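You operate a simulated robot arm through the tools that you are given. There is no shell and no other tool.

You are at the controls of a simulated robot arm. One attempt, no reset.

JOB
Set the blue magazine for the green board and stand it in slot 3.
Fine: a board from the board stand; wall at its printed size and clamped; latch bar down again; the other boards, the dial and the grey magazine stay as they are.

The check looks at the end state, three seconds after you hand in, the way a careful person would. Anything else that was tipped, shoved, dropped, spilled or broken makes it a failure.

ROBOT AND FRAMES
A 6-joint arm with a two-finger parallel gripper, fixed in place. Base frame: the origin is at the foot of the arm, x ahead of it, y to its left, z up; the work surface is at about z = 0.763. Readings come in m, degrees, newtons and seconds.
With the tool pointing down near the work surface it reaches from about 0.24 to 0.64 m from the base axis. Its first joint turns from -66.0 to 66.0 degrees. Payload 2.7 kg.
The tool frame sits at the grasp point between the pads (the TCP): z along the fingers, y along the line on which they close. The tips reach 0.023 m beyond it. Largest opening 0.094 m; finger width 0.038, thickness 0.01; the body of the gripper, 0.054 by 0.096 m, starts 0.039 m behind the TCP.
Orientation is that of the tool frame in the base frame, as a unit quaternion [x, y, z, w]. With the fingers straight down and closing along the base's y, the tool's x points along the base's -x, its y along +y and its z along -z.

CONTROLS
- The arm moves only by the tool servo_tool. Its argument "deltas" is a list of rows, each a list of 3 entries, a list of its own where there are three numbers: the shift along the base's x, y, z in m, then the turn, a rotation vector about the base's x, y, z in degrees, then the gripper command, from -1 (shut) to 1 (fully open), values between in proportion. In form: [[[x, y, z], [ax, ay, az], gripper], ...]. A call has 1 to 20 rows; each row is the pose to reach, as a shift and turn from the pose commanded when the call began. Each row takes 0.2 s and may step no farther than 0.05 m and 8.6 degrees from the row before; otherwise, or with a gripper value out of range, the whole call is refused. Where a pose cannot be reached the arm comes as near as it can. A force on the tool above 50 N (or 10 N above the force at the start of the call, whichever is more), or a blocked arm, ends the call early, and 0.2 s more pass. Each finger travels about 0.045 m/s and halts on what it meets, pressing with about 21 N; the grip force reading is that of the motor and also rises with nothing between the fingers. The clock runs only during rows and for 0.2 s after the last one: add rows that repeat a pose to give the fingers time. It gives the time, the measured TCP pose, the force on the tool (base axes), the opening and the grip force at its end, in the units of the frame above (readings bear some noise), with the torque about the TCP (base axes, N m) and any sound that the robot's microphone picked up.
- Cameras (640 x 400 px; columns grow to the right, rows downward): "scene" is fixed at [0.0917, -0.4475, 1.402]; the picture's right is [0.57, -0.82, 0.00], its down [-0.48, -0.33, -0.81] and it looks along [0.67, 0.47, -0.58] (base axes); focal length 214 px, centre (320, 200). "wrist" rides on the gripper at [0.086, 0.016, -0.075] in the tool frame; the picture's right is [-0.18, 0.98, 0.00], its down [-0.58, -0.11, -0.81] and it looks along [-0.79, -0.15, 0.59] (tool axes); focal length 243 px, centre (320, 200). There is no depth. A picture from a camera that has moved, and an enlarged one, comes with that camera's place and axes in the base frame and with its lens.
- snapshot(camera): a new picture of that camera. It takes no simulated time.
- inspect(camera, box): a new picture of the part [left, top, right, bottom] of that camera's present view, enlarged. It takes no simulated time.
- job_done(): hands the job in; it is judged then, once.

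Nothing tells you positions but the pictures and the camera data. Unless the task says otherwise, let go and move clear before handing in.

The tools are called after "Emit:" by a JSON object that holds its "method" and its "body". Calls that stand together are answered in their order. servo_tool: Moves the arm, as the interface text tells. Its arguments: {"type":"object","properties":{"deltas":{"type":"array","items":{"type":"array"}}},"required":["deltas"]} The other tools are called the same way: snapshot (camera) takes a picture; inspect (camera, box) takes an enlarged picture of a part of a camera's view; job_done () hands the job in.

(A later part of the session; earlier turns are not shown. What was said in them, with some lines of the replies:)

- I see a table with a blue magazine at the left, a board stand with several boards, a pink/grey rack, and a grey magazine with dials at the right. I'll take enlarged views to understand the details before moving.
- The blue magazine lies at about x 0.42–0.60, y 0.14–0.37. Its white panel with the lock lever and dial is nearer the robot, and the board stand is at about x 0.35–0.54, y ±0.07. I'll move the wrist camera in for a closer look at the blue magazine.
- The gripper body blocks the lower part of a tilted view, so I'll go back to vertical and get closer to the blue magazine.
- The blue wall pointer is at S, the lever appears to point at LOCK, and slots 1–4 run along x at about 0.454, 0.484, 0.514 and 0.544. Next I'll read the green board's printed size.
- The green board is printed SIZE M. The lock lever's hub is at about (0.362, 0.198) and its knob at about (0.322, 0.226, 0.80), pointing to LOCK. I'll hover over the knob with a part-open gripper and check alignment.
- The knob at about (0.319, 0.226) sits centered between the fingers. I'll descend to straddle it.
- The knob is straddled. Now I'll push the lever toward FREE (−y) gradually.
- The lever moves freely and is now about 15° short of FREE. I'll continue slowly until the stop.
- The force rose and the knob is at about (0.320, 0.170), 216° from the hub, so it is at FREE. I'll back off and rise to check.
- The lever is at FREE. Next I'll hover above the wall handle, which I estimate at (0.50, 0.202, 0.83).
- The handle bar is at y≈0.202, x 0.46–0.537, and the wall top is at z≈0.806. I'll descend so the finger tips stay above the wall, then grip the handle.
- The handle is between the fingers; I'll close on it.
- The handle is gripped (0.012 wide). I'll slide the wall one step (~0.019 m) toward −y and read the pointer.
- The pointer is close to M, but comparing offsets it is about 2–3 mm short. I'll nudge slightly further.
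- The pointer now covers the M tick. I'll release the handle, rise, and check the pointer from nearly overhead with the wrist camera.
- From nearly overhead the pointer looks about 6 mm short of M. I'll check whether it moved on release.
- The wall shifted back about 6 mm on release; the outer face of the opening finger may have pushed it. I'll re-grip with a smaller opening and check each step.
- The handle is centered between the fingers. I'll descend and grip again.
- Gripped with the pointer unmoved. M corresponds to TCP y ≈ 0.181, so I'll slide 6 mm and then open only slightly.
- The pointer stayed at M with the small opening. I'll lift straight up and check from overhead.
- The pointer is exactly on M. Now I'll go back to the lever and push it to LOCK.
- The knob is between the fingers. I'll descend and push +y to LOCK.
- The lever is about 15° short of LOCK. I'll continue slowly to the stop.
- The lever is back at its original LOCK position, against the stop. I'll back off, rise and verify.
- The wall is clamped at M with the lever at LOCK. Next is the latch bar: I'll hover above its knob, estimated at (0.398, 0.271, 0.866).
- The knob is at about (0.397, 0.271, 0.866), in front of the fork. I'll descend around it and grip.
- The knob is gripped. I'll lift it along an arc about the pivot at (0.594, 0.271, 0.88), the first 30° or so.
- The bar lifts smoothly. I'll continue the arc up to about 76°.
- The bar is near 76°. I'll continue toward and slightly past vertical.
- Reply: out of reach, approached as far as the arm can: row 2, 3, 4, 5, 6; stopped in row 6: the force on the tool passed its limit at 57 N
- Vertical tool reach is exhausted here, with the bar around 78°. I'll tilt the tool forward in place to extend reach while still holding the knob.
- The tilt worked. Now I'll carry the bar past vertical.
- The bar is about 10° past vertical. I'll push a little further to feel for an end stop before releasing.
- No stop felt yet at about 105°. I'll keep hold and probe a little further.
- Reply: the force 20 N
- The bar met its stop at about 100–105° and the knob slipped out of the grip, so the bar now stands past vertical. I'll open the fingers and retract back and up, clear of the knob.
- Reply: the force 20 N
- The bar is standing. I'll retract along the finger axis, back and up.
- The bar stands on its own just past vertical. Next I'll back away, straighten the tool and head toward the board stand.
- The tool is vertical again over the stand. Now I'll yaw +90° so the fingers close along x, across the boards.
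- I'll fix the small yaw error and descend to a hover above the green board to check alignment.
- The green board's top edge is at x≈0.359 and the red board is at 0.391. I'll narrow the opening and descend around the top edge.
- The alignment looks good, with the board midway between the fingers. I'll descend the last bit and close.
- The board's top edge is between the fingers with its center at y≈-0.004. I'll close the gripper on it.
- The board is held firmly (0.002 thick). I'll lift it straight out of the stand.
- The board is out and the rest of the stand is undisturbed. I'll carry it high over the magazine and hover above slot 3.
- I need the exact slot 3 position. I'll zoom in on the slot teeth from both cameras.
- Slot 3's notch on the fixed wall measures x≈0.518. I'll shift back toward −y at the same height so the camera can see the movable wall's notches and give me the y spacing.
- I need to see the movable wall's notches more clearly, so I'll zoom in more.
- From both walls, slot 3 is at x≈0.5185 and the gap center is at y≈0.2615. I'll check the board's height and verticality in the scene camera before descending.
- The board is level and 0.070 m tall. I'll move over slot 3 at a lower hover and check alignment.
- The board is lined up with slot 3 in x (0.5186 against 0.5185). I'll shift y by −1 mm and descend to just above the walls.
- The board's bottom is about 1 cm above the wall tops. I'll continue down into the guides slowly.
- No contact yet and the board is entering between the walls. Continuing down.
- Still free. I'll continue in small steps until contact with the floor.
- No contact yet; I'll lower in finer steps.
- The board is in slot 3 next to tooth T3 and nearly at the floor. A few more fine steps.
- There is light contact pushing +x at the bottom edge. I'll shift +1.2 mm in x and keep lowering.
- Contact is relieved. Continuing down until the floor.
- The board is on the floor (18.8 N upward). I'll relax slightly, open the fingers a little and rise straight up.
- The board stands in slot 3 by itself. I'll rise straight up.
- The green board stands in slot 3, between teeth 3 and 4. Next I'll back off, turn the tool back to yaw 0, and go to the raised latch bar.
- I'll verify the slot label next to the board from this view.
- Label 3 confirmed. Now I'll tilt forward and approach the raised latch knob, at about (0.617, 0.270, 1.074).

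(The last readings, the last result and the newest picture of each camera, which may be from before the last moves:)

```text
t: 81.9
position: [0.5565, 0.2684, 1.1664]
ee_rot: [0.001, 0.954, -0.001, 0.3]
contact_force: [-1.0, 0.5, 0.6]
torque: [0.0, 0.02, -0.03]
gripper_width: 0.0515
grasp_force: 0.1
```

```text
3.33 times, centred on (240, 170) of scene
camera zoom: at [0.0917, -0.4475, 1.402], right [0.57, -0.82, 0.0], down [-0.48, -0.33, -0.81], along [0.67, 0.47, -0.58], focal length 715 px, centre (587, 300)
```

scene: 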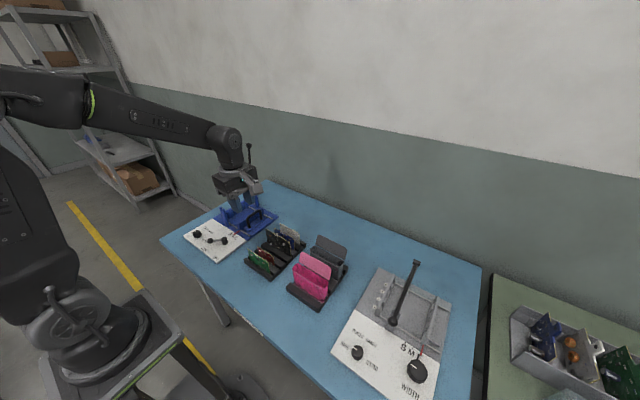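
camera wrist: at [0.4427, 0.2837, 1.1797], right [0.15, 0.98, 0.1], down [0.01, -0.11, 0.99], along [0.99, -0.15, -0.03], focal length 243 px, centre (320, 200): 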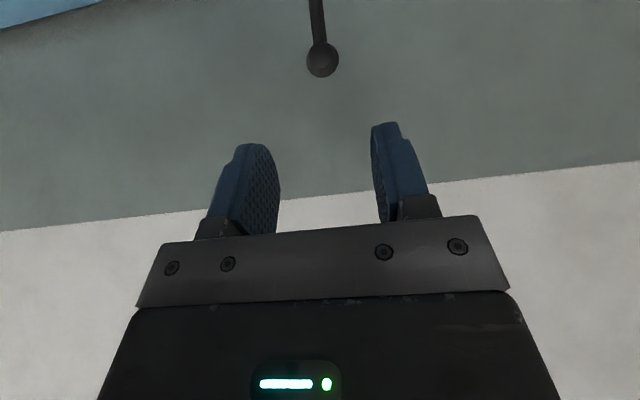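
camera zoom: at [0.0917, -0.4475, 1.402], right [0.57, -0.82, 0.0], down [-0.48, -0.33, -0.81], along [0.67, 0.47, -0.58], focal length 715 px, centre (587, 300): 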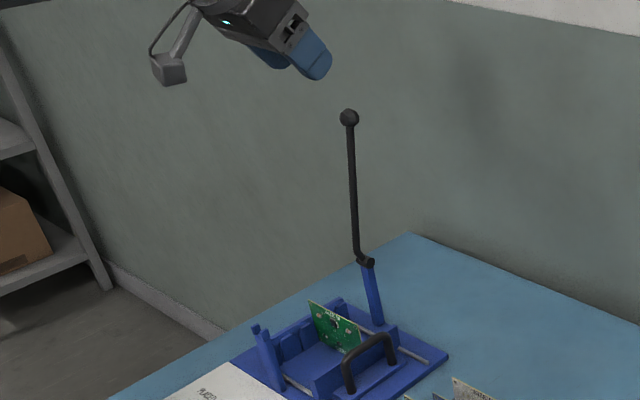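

The knob is at about (0.614, 0.270, 1.075). I'll advance along the finger axis to straddle it.

Emit:
{"method": "servo_tool", "body": {"deltas": [[[0.012, 0.001, -0.019], [0, 0, 0], 0.1], [[0.024, 0.0015, -0.038], [0, 0, 0], 0.1], [[0.036, 0.0015, -0.057], [0, 0, 0], 0.1], [[0.046, 0.0015, -0.073], [0, 0, 0], 0.1], [[0.046, 0.0015, -0.073], [0, 0, 0], 0.1]]}}

Emit:
{"method": "snapshot", "body": {"camera": "wrist"}}

Emit:
{"method": "inspect", "body": {"camera": "scene", "box": [216, 110, 280, 150]}}

```text
t: 83.1
position: [0.603, 0.2693, 1.0942]
ee_rot: [0.0, 0.954, -0.001, 0.301]
contact_force: [-0.4, 0.3, -0.5]
torque: [0.02, 0.02, 0.02]
gripper_width: 0.0517
grasp_force: 0.0
```

```text
taken
camera wrist: at [0.4885, 0.2861, 1.1064], right [0.15, 0.98, 0.1], down [0.01, -0.11, 0.99], along [0.99, -0.15, -0.03], focal length 243 px, centre (320, 200)
```

wrist: 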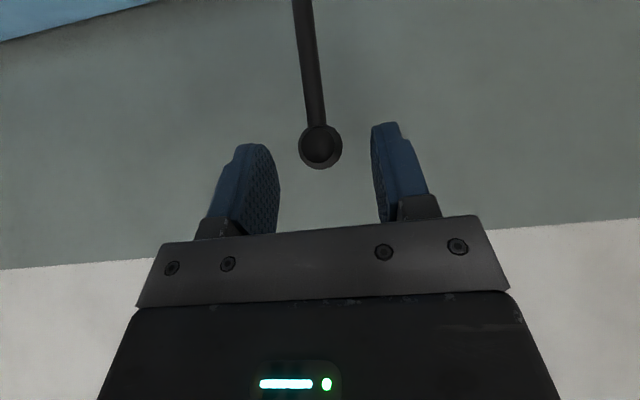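

```text
10.00 times, centred on (248, 130) of scene
camera zoom: at [0.0917, -0.4475, 1.402], right [0.57, -0.82, 0.0], down [-0.48, -0.33, -0.81], along [0.67, 0.47, -0.58], focal length 2145 px, centre (1040, 900)
```

zoom: 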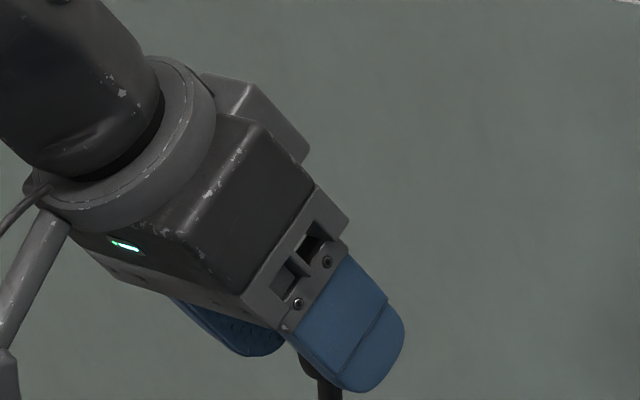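

The knob is dead ahead on the finger axis, about 2.4 cm away. I'll advance 2 cm more and grip.

Emit:
{"method": "servo_tool", "body": {"deltas": [[[0.006, 0.0, -0.0085], [0, 0, 0], 0.1], [[0.012, 0.0, -0.017], [0, 0, 0], 0.1], [[0.012, 0.0, -0.017], [0, 0, 0], 0.1]]}}

Emit:
{"method": "snapshot", "body": {"camera": "wrist"}}

```text
t: 83.9
position: [0.6144, 0.27, 1.0767]
ee_rot: [0.001, 0.954, -0.002, 0.299]
contact_force: [0.1, -0.4, 1.1]
torque: [-0.01, -0.03, 0.01]
gripper_width: 0.0517
grasp_force: 0.0
```

```text
taken
camera wrist: at [0.5004, 0.2861, 1.0895], right [0.15, 0.98, 0.1], down [0.02, -0.11, 0.99], along [0.99, -0.15, -0.03], focal length 243 px, centre (320, 200)
```

wrist: 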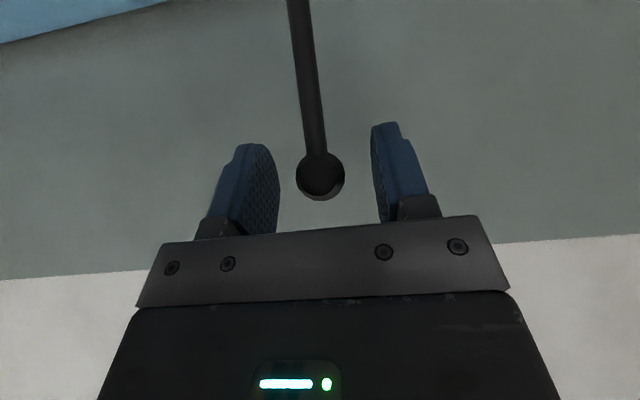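

The knob sits at the grasp point. Closing on it.

Emit:
{"method": "servo_tool", "body": {"deltas": [[[0, 0, 0], [0, 0, 0], -0.3], [[0, 0, 0], [0, 0, 0], -0.6], [[0, 0, 0], [0, 0, 0], -0.8], [[0, 0, 0], [0, 0, 0], -0.8]]}}

Emit:
{"method": "snapshot", "body": {"camera": "wrist"}}

```text
t: 84.9
position: [0.6136, 0.2707, 1.0771]
ee_rot: [0.0, 0.954, -0.001, 0.3]
contact_force: [-0.1, 3.0, -0.6]
torque: [0.01, -0.09, 0.01]
gripper_width: 0.0227
grasp_force: 44.7
```

```text
taken
camera wrist: at [0.5002, 0.2864, 1.0896], right [0.15, 0.98, 0.1], down [0.02, -0.11, 0.99], along [0.99, -0.15, -0.03], focal length 243 px, centre (320, 200)
```

wrist: 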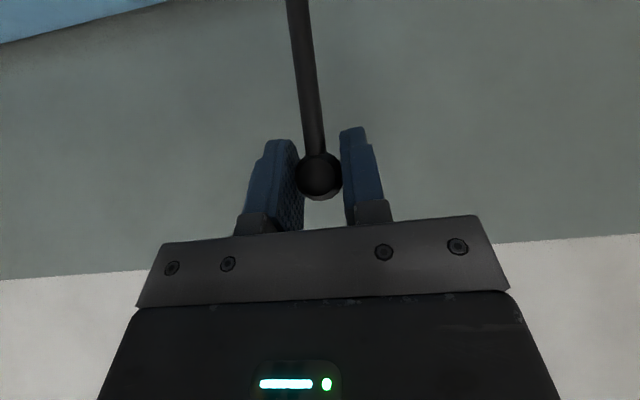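

Gripped. I'll pull the bar back over the arc while straightening the tool.

Emit:
{"method": "servo_tool", "body": {"deltas": [[[-0.0162, 0, 0.0009], [0, 0, 0], -0.8], [[-0.0335, 0, 0.0005], [0, 0, 0], -0.8], [[-0.0506, 0, -0.0015], [0, 4, 0], -0.8], [[-0.0676, 0, -0.0049], [0, 10, 0], -0.8], [[-0.0841, 0, -0.0098], [0, 16, 0], -0.8], [[-0.1002, 0, -0.0162], [0, 22, 0], -0.8], [[-0.1157, 0, -0.0239], [0, 28, 0], -0.8], [[-0.1304, 0, -0.0329], [0, 34.8, 0], -0.8], [[-0.1304, 0, -0.0329], [0, 34.8, 0], -0.8]]}}

Emit:
{"method": "snapshot", "body": {"camera": "wrist"}}

Emit:
{"method": "inspect", "body": {"camera": "scene", "box": [176, 110, 304, 230]}}

```text
t: 86.9
position: [0.4855, 0.2703, 1.0462]
ee_rot: [0.0, 1.0, 0.0, 0.001]
contact_force: [0.1, 4.0, 12.3]
torque: [0.02, -1.32, 0.01]
gripper_width: 0.0231
grasp_force: 44.8
```

```text
taken
camera wrist: at [0.3982, 0.2864, 1.1203], right [0.18, 0.98, 0.0], down [0.58, -0.11, 0.81], along [0.79, -0.15, -0.59], focal length 243 px, centre (320, 200)
```

wrist: 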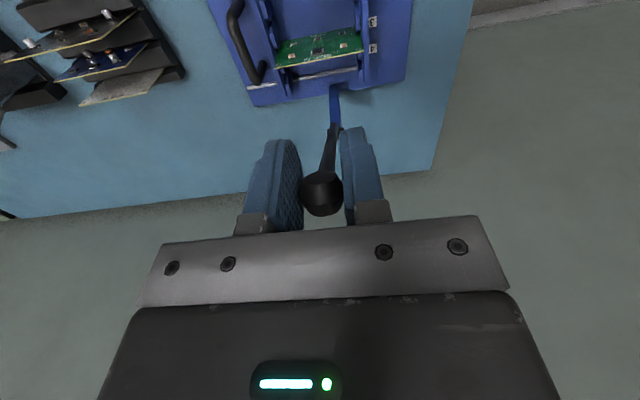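

```text
3.33 times, centred on (240, 170) of scene
camera zoom: at [0.0914, -0.4475, 1.402], right [0.57, -0.82, 0.0], down [-0.48, -0.33, -0.81], along [0.67, 0.47, -0.58], focal length 715 px, centre (587, 300)
```

zoom: 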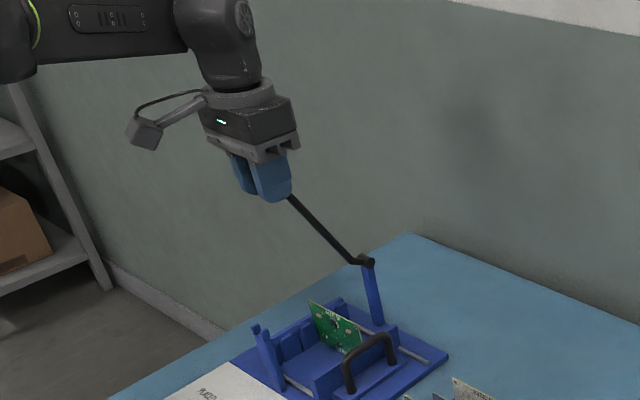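

The bar follows at about 59°. I'll keep lowering along the arc to near the fork.

Emit:
{"method": "servo_tool", "body": {"deltas": [[[-0.0155, 0, -0.0109], [0, 0, 0], -0.8], [[-0.0285, 0, -0.0218], [0, 0, 0], -0.8], [[-0.0405, 0, -0.0337], [0, 0, 0], -0.8], [[-0.0515, 0, -0.0467], [0, 0, 0], -0.8], [[-0.0615, 0, -0.0606], [0, 0, 0], -0.8], [[-0.07, 0, -0.0753], [0, 0, 0], -0.8], [[-0.0774, 0, -0.0907], [0, 0, 0], -0.8], [[-0.0834, 0, -0.1066], [0, 0, 0], -0.8], [[-0.0879, 0, -0.1231], [0, 0, 0], -0.8], [[-0.0879, 0, -0.1231], [0, 0, 0], -0.8]]}}

Emit:
{"method": "snapshot", "body": {"camera": "wrist"}}

Emit:
{"method": "inspect", "body": {"camera": "scene", "box": [192, 160, 288, 230]}}

```text
t: 89.1
position: [0.3957, 0.2706, 0.9197]
ee_rot: [-0.001, 1.0, 0.0, 0.001]
contact_force: [-8.4, 18.1, 7.1]
torque: [-0.16, -1.2, 0.13]
gripper_width: 0.023
grasp_force: 44.9
```

```text
taken
camera wrist: at [0.3093, 0.2862, 0.9955], right [0.18, 0.98, 0.0], down [0.58, -0.11, 0.81], along [0.79, -0.15, -0.59], focal length 243 px, centre (320, 200)
```

wrist: 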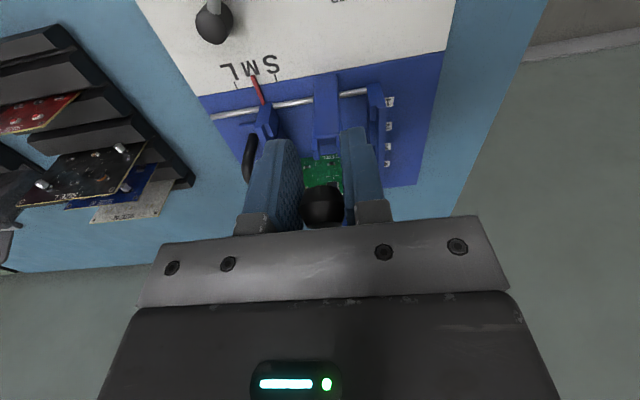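

```text
5.71 times, centred on (240, 195) of scene
camera zoom: at [0.0913, -0.4471, 1.4022], right [0.57, -0.82, 0.0], down [-0.48, -0.33, -0.81], along [0.67, 0.47, -0.58], focal length 1226 px, centre (777, 229)
```

zoom: 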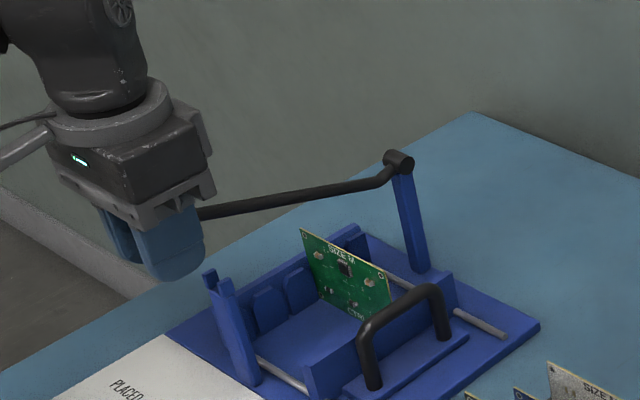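

The bar is at about 14° and heading into the fork. I'll lower the rest gently, with a small +y relief.

Emit:
{"method": "servo_tool", "body": {"deltas": [[[-0.0008, 0.0012, -0.012], [0, 0, 0], -0.8], [[-0.002, 0.0012, -0.024], [0, 0, 0], -0.8], [[-0.003, 0.0012, -0.036], [0, 0, 0], -0.8], [[-0.0035, 0.0012, -0.048], [0, 0, 0], -0.8], [[-0.0035, 0.0012, -0.048], [0, 0, 0], -0.8]]}}

Emit:
{"method": "snapshot", "body": {"camera": "wrist"}}

Emit:
{"method": "inspect", "body": {"camera": "scene", "box": [192, 170, 272, 230]}}

```text
t: 90.3
position: [0.3948, 0.2701, 0.8741]
ee_rot: [0.0, 1.0, -0.002, 0.001]
contact_force: [-4.8, -1.1, 4.8]
torque: [0.02, -1.06, -0.01]
gripper_width: 0.0232
grasp_force: 44.6
```

```text
taken
camera wrist: at [0.3068, 0.2866, 0.9478], right [0.18, 0.98, 0.0], down [0.58, -0.11, 0.81], along [0.79, -0.15, -0.59], focal length 243 px, centre (320, 200)
```

wrist: 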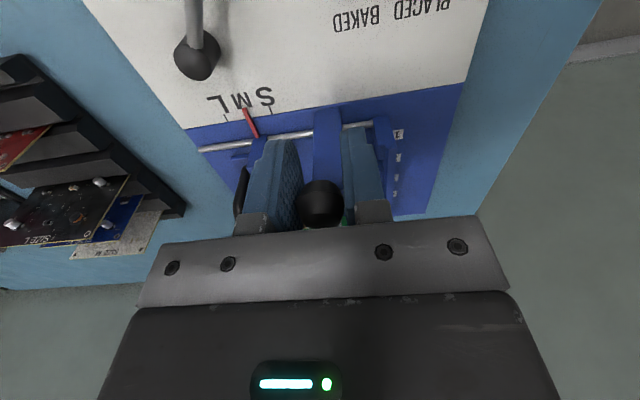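

```text
6.67 times, centred on (232, 200) of scene
camera zoom: at [0.0915, -0.4476, 1.402], right [0.57, -0.82, 0.0], down [-0.48, -0.33, -0.81], along [0.67, 0.47, -0.58], focal length 1430 px, centre (907, 200)
```

zoom: 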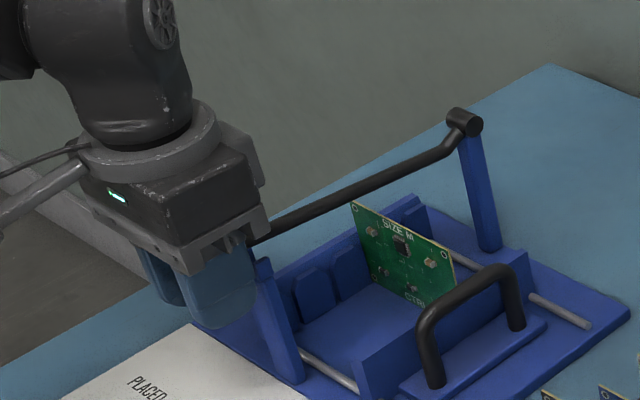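

The bar is about 1.5 cm above its rest in the fork. Lowering the last bit.

Emit:
{"method": "servo_tool", "body": {"deltas": [[[-0.0003, 0, -0.005], [0, 0, 0], -0.8], [[-0.0003, 0, -0.01], [0, 0, 0], -0.8], [[-0.0003, 0, -0.014], [0, 0, 0], -0.8], [[-0.0003, 0, -0.014], [0, 0, 0], -0.8]]}}

Emit:
{"method": "snapshot", "body": {"camera": "wrist"}}

Emit:
{"method": "inspect", "body": {"camera": "scene", "box": [192, 170, 272, 230]}}

```text
t: 91.3
position: [0.3928, 0.2706, 0.8589]
ee_rot: [0.001, 1.0, -0.001, 0.001]
contact_force: [3.2, -12.0, 5.9]
torque: [0.14, -1.13, -0.08]
gripper_width: 0.023
grasp_force: 44.7
```

```text
taken
camera wrist: at [0.307, 0.2866, 0.9336], right [0.18, 0.98, 0.0], down [0.58, -0.11, 0.81], along [0.79, -0.15, -0.59], focal length 243 px, centre (320, 200)
```

wrist: 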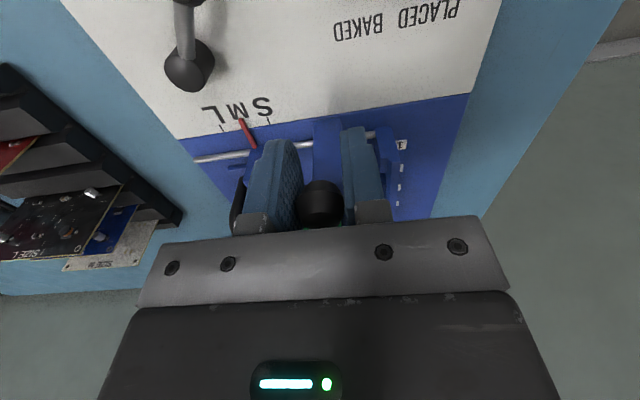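

```text
6.67 times, centred on (232, 200) of scene
camera zoom: at [0.0916, -0.4478, 1.4019], right [0.57, -0.82, 0.0], down [-0.48, -0.33, -0.81], along [0.67, 0.47, -0.58], focal length 1430 px, centre (907, 200)
```

zoom: 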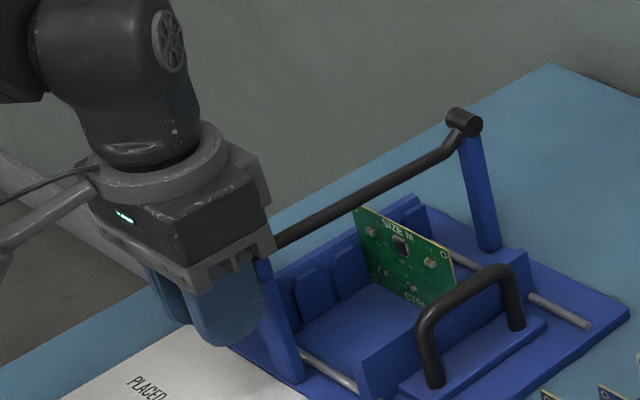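

The knob is back at its latched height (~0.866). I'll press down slightly to confirm it is seated.

Emit:
{"method": "servo_tool", "body": {"deltas": [[[0, -0.0012, -0.0015], [0, 0, 0], -0.8], [[0, -0.0012, -0.003], [0, 0, 0], -0.8], [[0, -0.0012, -0.0045], [0, 0, 0], -0.8]]}}

Emit:
{"method": "inspect", "body": {"camera": "scene", "box": [192, 170, 272, 230]}}

```text
t: 92.1
position: [0.3942, 0.2696, 0.8559]
ee_rot: [0.0, 1.0, 0.0, 0.003]
contact_force: [9.8, -6.0, 5.9]
torque: [0.09, -1.21, 0.02]
gripper_width: 0.0231
grasp_force: 44.9
```

```text
6.67 times, centred on (232, 200) of scene
camera zoom: at [0.0918, -0.4477, 1.4019], right [0.57, -0.82, 0.0], down [-0.48, -0.33, -0.81], along [0.67, 0.47, -0.58], focal length 1430 px, centre (907, 200)
```

zoom: 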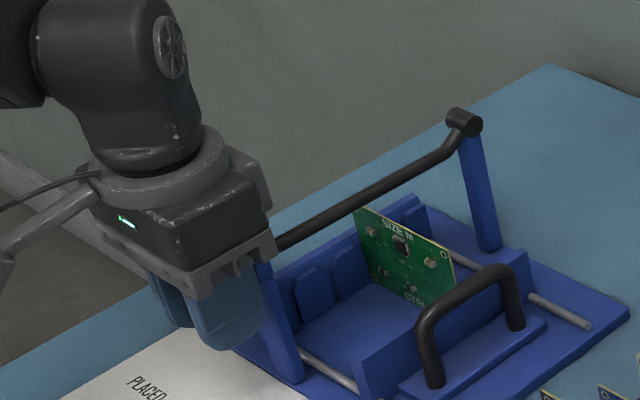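

I'll release the knob and rise so I can see how the bar sits.

Emit:
{"method": "servo_tool", "body": {"deltas": [[[0, 0, 0], [0, 0, 0], -0.4], [[0, 0, 0], [0, 0, 0], 0.0], [[0, 0, 0], [0, 0, 0], 0.0], [[0, 0, 0.0], [0, 0, 0], 0.0], [[0, 0, 0.02], [0, 0, 0], 0.0], [[0, 0, 0.05], [0, 0, 0], 0.0], [[0, 0, 0.09], [0, 0, 0], 0.0], [[0, 0, 0.12], [0, 0, 0], 0.0], [[0, 0, 0.12], [0, 0, 0], 0.0]]}}

Emit:
{"method": "snapshot", "body": {"camera": "wrist"}}

Emit:
{"method": "inspect", "body": {"camera": "wrist", "box": [240, 20, 400, 180]}}

Emit:
{"method": "inspect", "body": {"camera": "scene", "box": [192, 170, 272, 230]}}

```text
t: 94.1
position: [0.3925, 0.2705, 0.9741]
ee_rot: [0.0, 1.0, -0.002, 0.001]
contact_force: [-0.5, -0.6, -0.7]
torque: [0.0, 0.01, 0.0]
gripper_width: 0.0472
grasp_force: 0.1
```

```text
taken
camera wrist: at [0.3059, 0.2862, 1.0492], right [0.18, 0.98, 0.0], down [0.58, -0.11, 0.81], along [0.79, -0.15, -0.59], focal length 243 px, centre (320, 200)
```

wrist: 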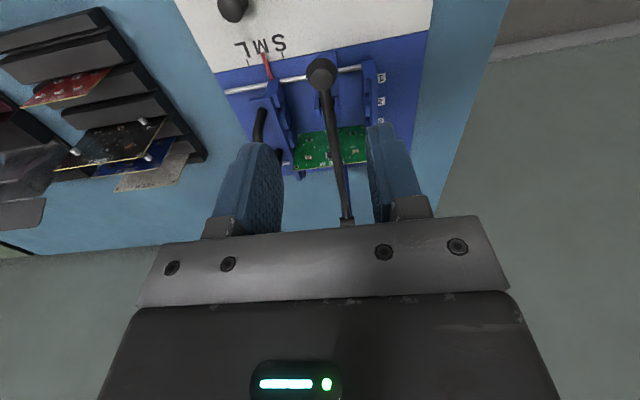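

```text
2.50 times, centred on (320, 100) of wrist
camera zoom: at [0.3059, 0.2862, 1.0492], right [0.18, 0.98, 0.0], down [0.58, -0.11, 0.81], along [0.79, -0.15, -0.59], focal length 606 px, centre (320, 450)
```

zoom: 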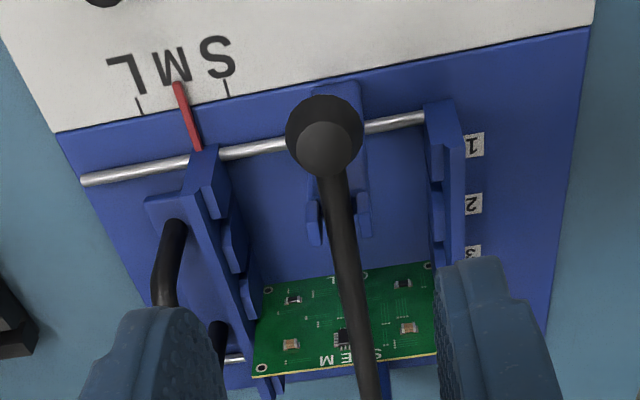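

```text
6.67 times, centred on (232, 200) of scene
camera zoom: at [0.0917, -0.4475, 1.402], right [0.57, -0.82, 0.0], down [-0.48, -0.33, -0.81], along [0.67, 0.47, -0.58], focal length 1430 px, centre (907, 200)
```

zoom: 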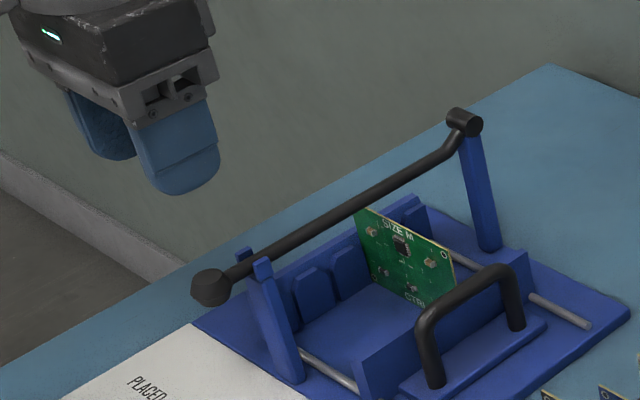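

The bar is fully down in the fork, matching its original position, with the board beneath it and the pointer still at M. I'll move the arm clear and do a final check.

Emit:
{"method": "servo_tool", "body": {"deltas": [[[0, 0, 0.04], [0, 0, 0], 0.3], [[-0.01, -0.03, 0.08], [0, 0, 0], 0.5], [[-0.02, -0.06, 0.12], [0, 0, 0], 0.8], [[-0.03, -0.09, 0.16], [0, 0, 0], 1], [[-0.04, -0.12, 0.2], [0, 0, 0], 1], [[-0.05, -0.15, 0.24], [0, 0, 0], 1], [[-0.05, -0.18, 0.27], [0, 0, 0], 1], [[-0.05, -0.19, 0.28], [0, 0, 0], 1], [[-0.05, -0.19, 0.28], [0, 0, 0], 1]]}}

Emit:
{"method": "snapshot", "body": {"camera": "scene"}}

Emit:
{"method": "inspect", "body": {"camera": "scene", "box": [176, 170, 304, 260]}}

Emit:
{"method": "inspect", "body": {"camera": "scene", "box": [230, 210, 390, 310]}}

Emit:
{"method": "inspect", "body": {"camera": "scene", "box": [310, 250, 480, 400]}}

Emit:
{"method": "inspect", "body": {"camera": "scene", "box": [192, 210, 256, 250]}}

```text
refused: row 2 steps farther than a row can; nothing moved
```

```text
taken
```

scene: 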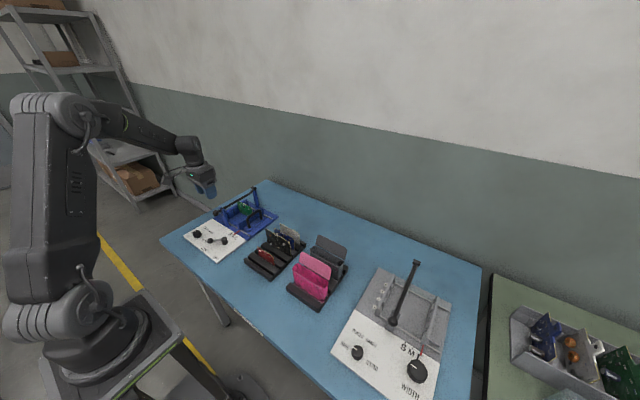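

```text
4.44 times, centred on (240, 215) of scene
camera zoom: at [0.0917, -0.4475, 1.402], right [0.57, -0.82, 0.0], down [-0.48, -0.33, -0.81], along [0.67, 0.47, -0.58], focal length 953 px, centre (676, 133)
```

zoom: 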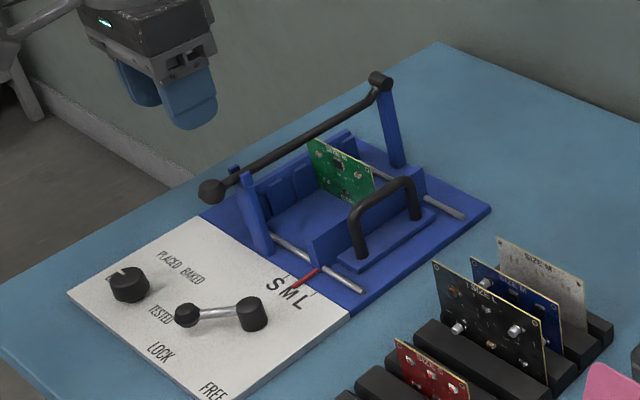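

```text
4.00 times, centred on (310, 260) of scene
camera zoom: at [0.0917, -0.4475, 1.402], right [0.57, -0.82, 0.0], down [-0.48, -0.33, -0.81], along [0.67, 0.47, -0.58], focal length 858 px, centre (360, -40)
```

zoom: 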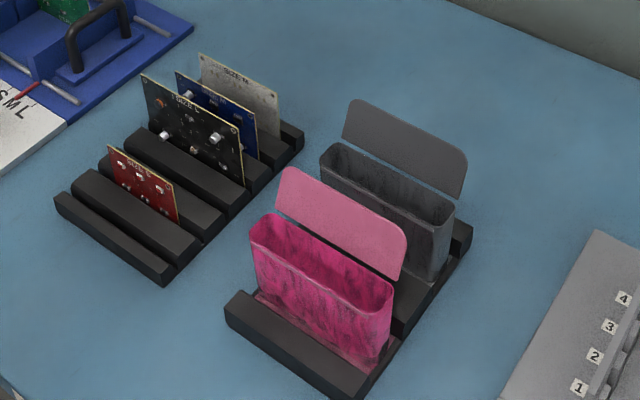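

```text
2.67 times, centred on (395, 325) of scene
camera zoom: at [0.0917, -0.4475, 1.402], right [0.57, -0.82, 0.0], down [-0.48, -0.33, -0.81], along [0.67, 0.47, -0.58], focal length 572 px, centre (120, -133)
```

zoom: 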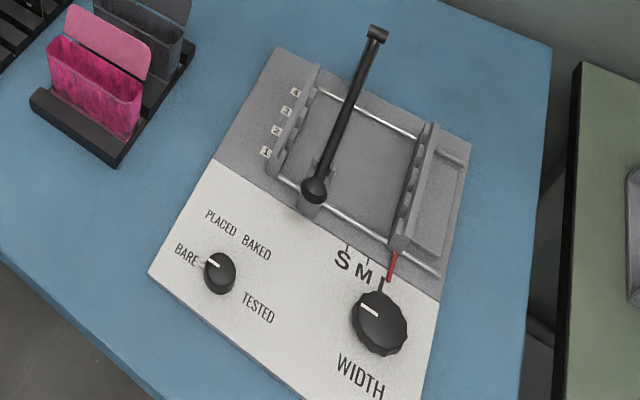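

```text
10.00 times, centred on (224, 230) of scene
camera zoom: at [0.0917, -0.4475, 1.402], right [0.57, -0.82, 0.0], down [-0.48, -0.33, -0.81], along [0.67, 0.47, -0.58], focal length 2145 px, centre (1280, -100)
```

zoom: 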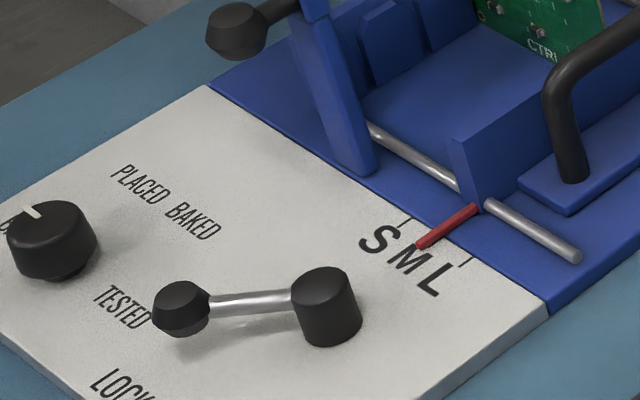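

Everything is in place: board in slot 3, pointer at M, lever at LOCK, bar down, dial and other boards unchanged. The retreat was refused only because of its step size, so I'll move clear with smaller steps.

Emit:
{"method": "servo_tool", "body": {"deltas": [[[0, 0, 0.035], [0, 0, 0], 0.0], [[-0.005, -0.015, 0.07], [0, 0, 0], 0.0], [[-0.01, -0.035, 0.1], [0, 0, 0], 0.3], [[-0.02, -0.055, 0.13], [0, 0, 0], 0.6], [[-0.03, -0.08, 0.16], [0, 0, 0], 1], [[-0.035, -0.105, 0.19], [0, 0, 0], 1], [[-0.04, -0.13, 0.22], [0, 0, 0], 1], [[-0.045, -0.155, 0.25], [0, 0, 0], 1], [[-0.05, -0.18, 0.275], [0, 0, 0], 1], [[-0.05, -0.18, 0.275], [0, 0, 0], 1]]}}

Emit:
{"method": "snapshot", "body": {"camera": "scene"}}

Emit:
{"method": "snapshot", "body": {"camera": "wrist"}}

Emit:
{"method": "inspect", "body": {"camera": "scene", "box": [192, 175, 288, 245]}}

```text
t: 96.3
position: [0.3436, 0.0881, 1.2517]
ee_rot: [-0.001, 1.0, -0.001, 0.001]
contact_force: [0.1, -0.3, -0.3]
torque: [0.02, -0.03, -0.02]
gripper_width: 0.094
grasp_force: 0.1
```

```text
taken
```

scene: 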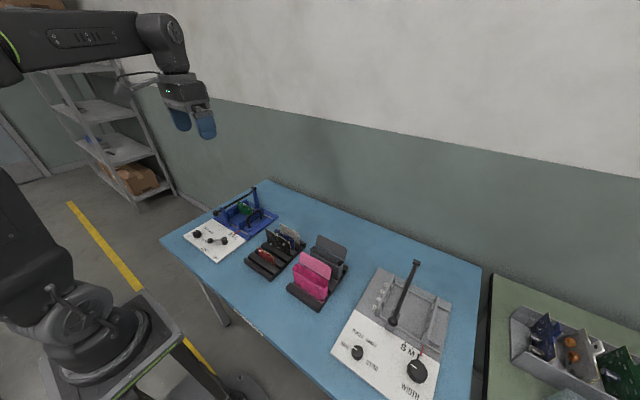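

```text
taken
camera wrist: at [0.2556, 0.1051, 1.3264], right [0.18, 0.98, 0.0], down [0.58, -0.11, 0.81], along [0.79, -0.15, -0.59], focal length 243 px, centre (320, 200)
```

wrist: 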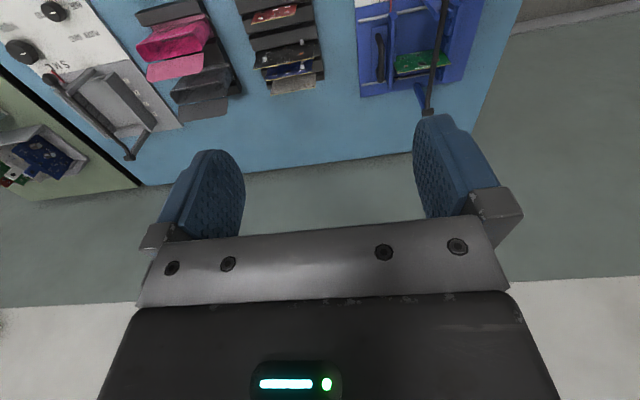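

```text
5.71 times, centred on (240, 210) of scene
camera zoom: at [0.0917, -0.4475, 1.402], right [0.57, -0.82, 0.0], down [-0.48, -0.33, -0.81], along [0.67, 0.47, -0.58], focal length 1226 px, centre (777, 143)
```

zoom: 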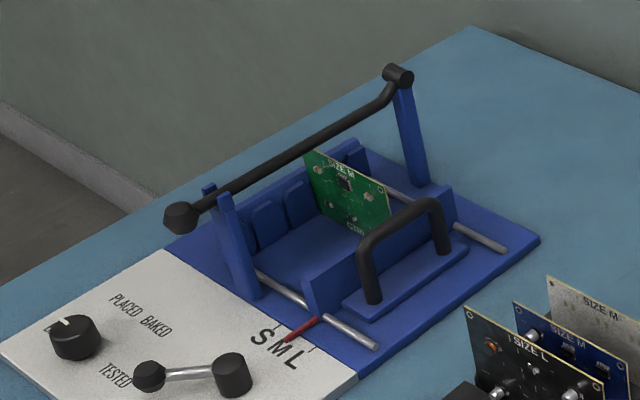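

The arm is clear. The green SIZE M board stands in slot 3, the wall is clamped at M, the latch bar is down, and everything else is as it was. I'm handing in.

Emit:
{"method": "job_done", "body": {}}

```text
The job is handed in.
```

The blue magazine is set for the green board, the board is standing in slot 3, and I handed the job in. I haven't had the check result back, only confirmation that it was handed in.

- **Wall:** it is at M, the size printed on the green board, and the clamp lever is back against its stop at LOCK.
- **Board:** the green board came from the board stand and sits on the floor of slot 3, next to the 3 label.
- **Latch bar:** it is down in its fork, in the same position as at the start.
- **Everything else:** in the final pictures the other boards, the dial and the grey magazine look unchanged, and I saw nothing tipped or moved.

Two things did not go smoothly. The wall moved about 6 mm the first time I released its handle, so I slid it back to M and checked the pointer again before clamping. The latch knob also slipped out of the gripper when the raised bar reached its stop. The bar stayed up until I lowered it again.
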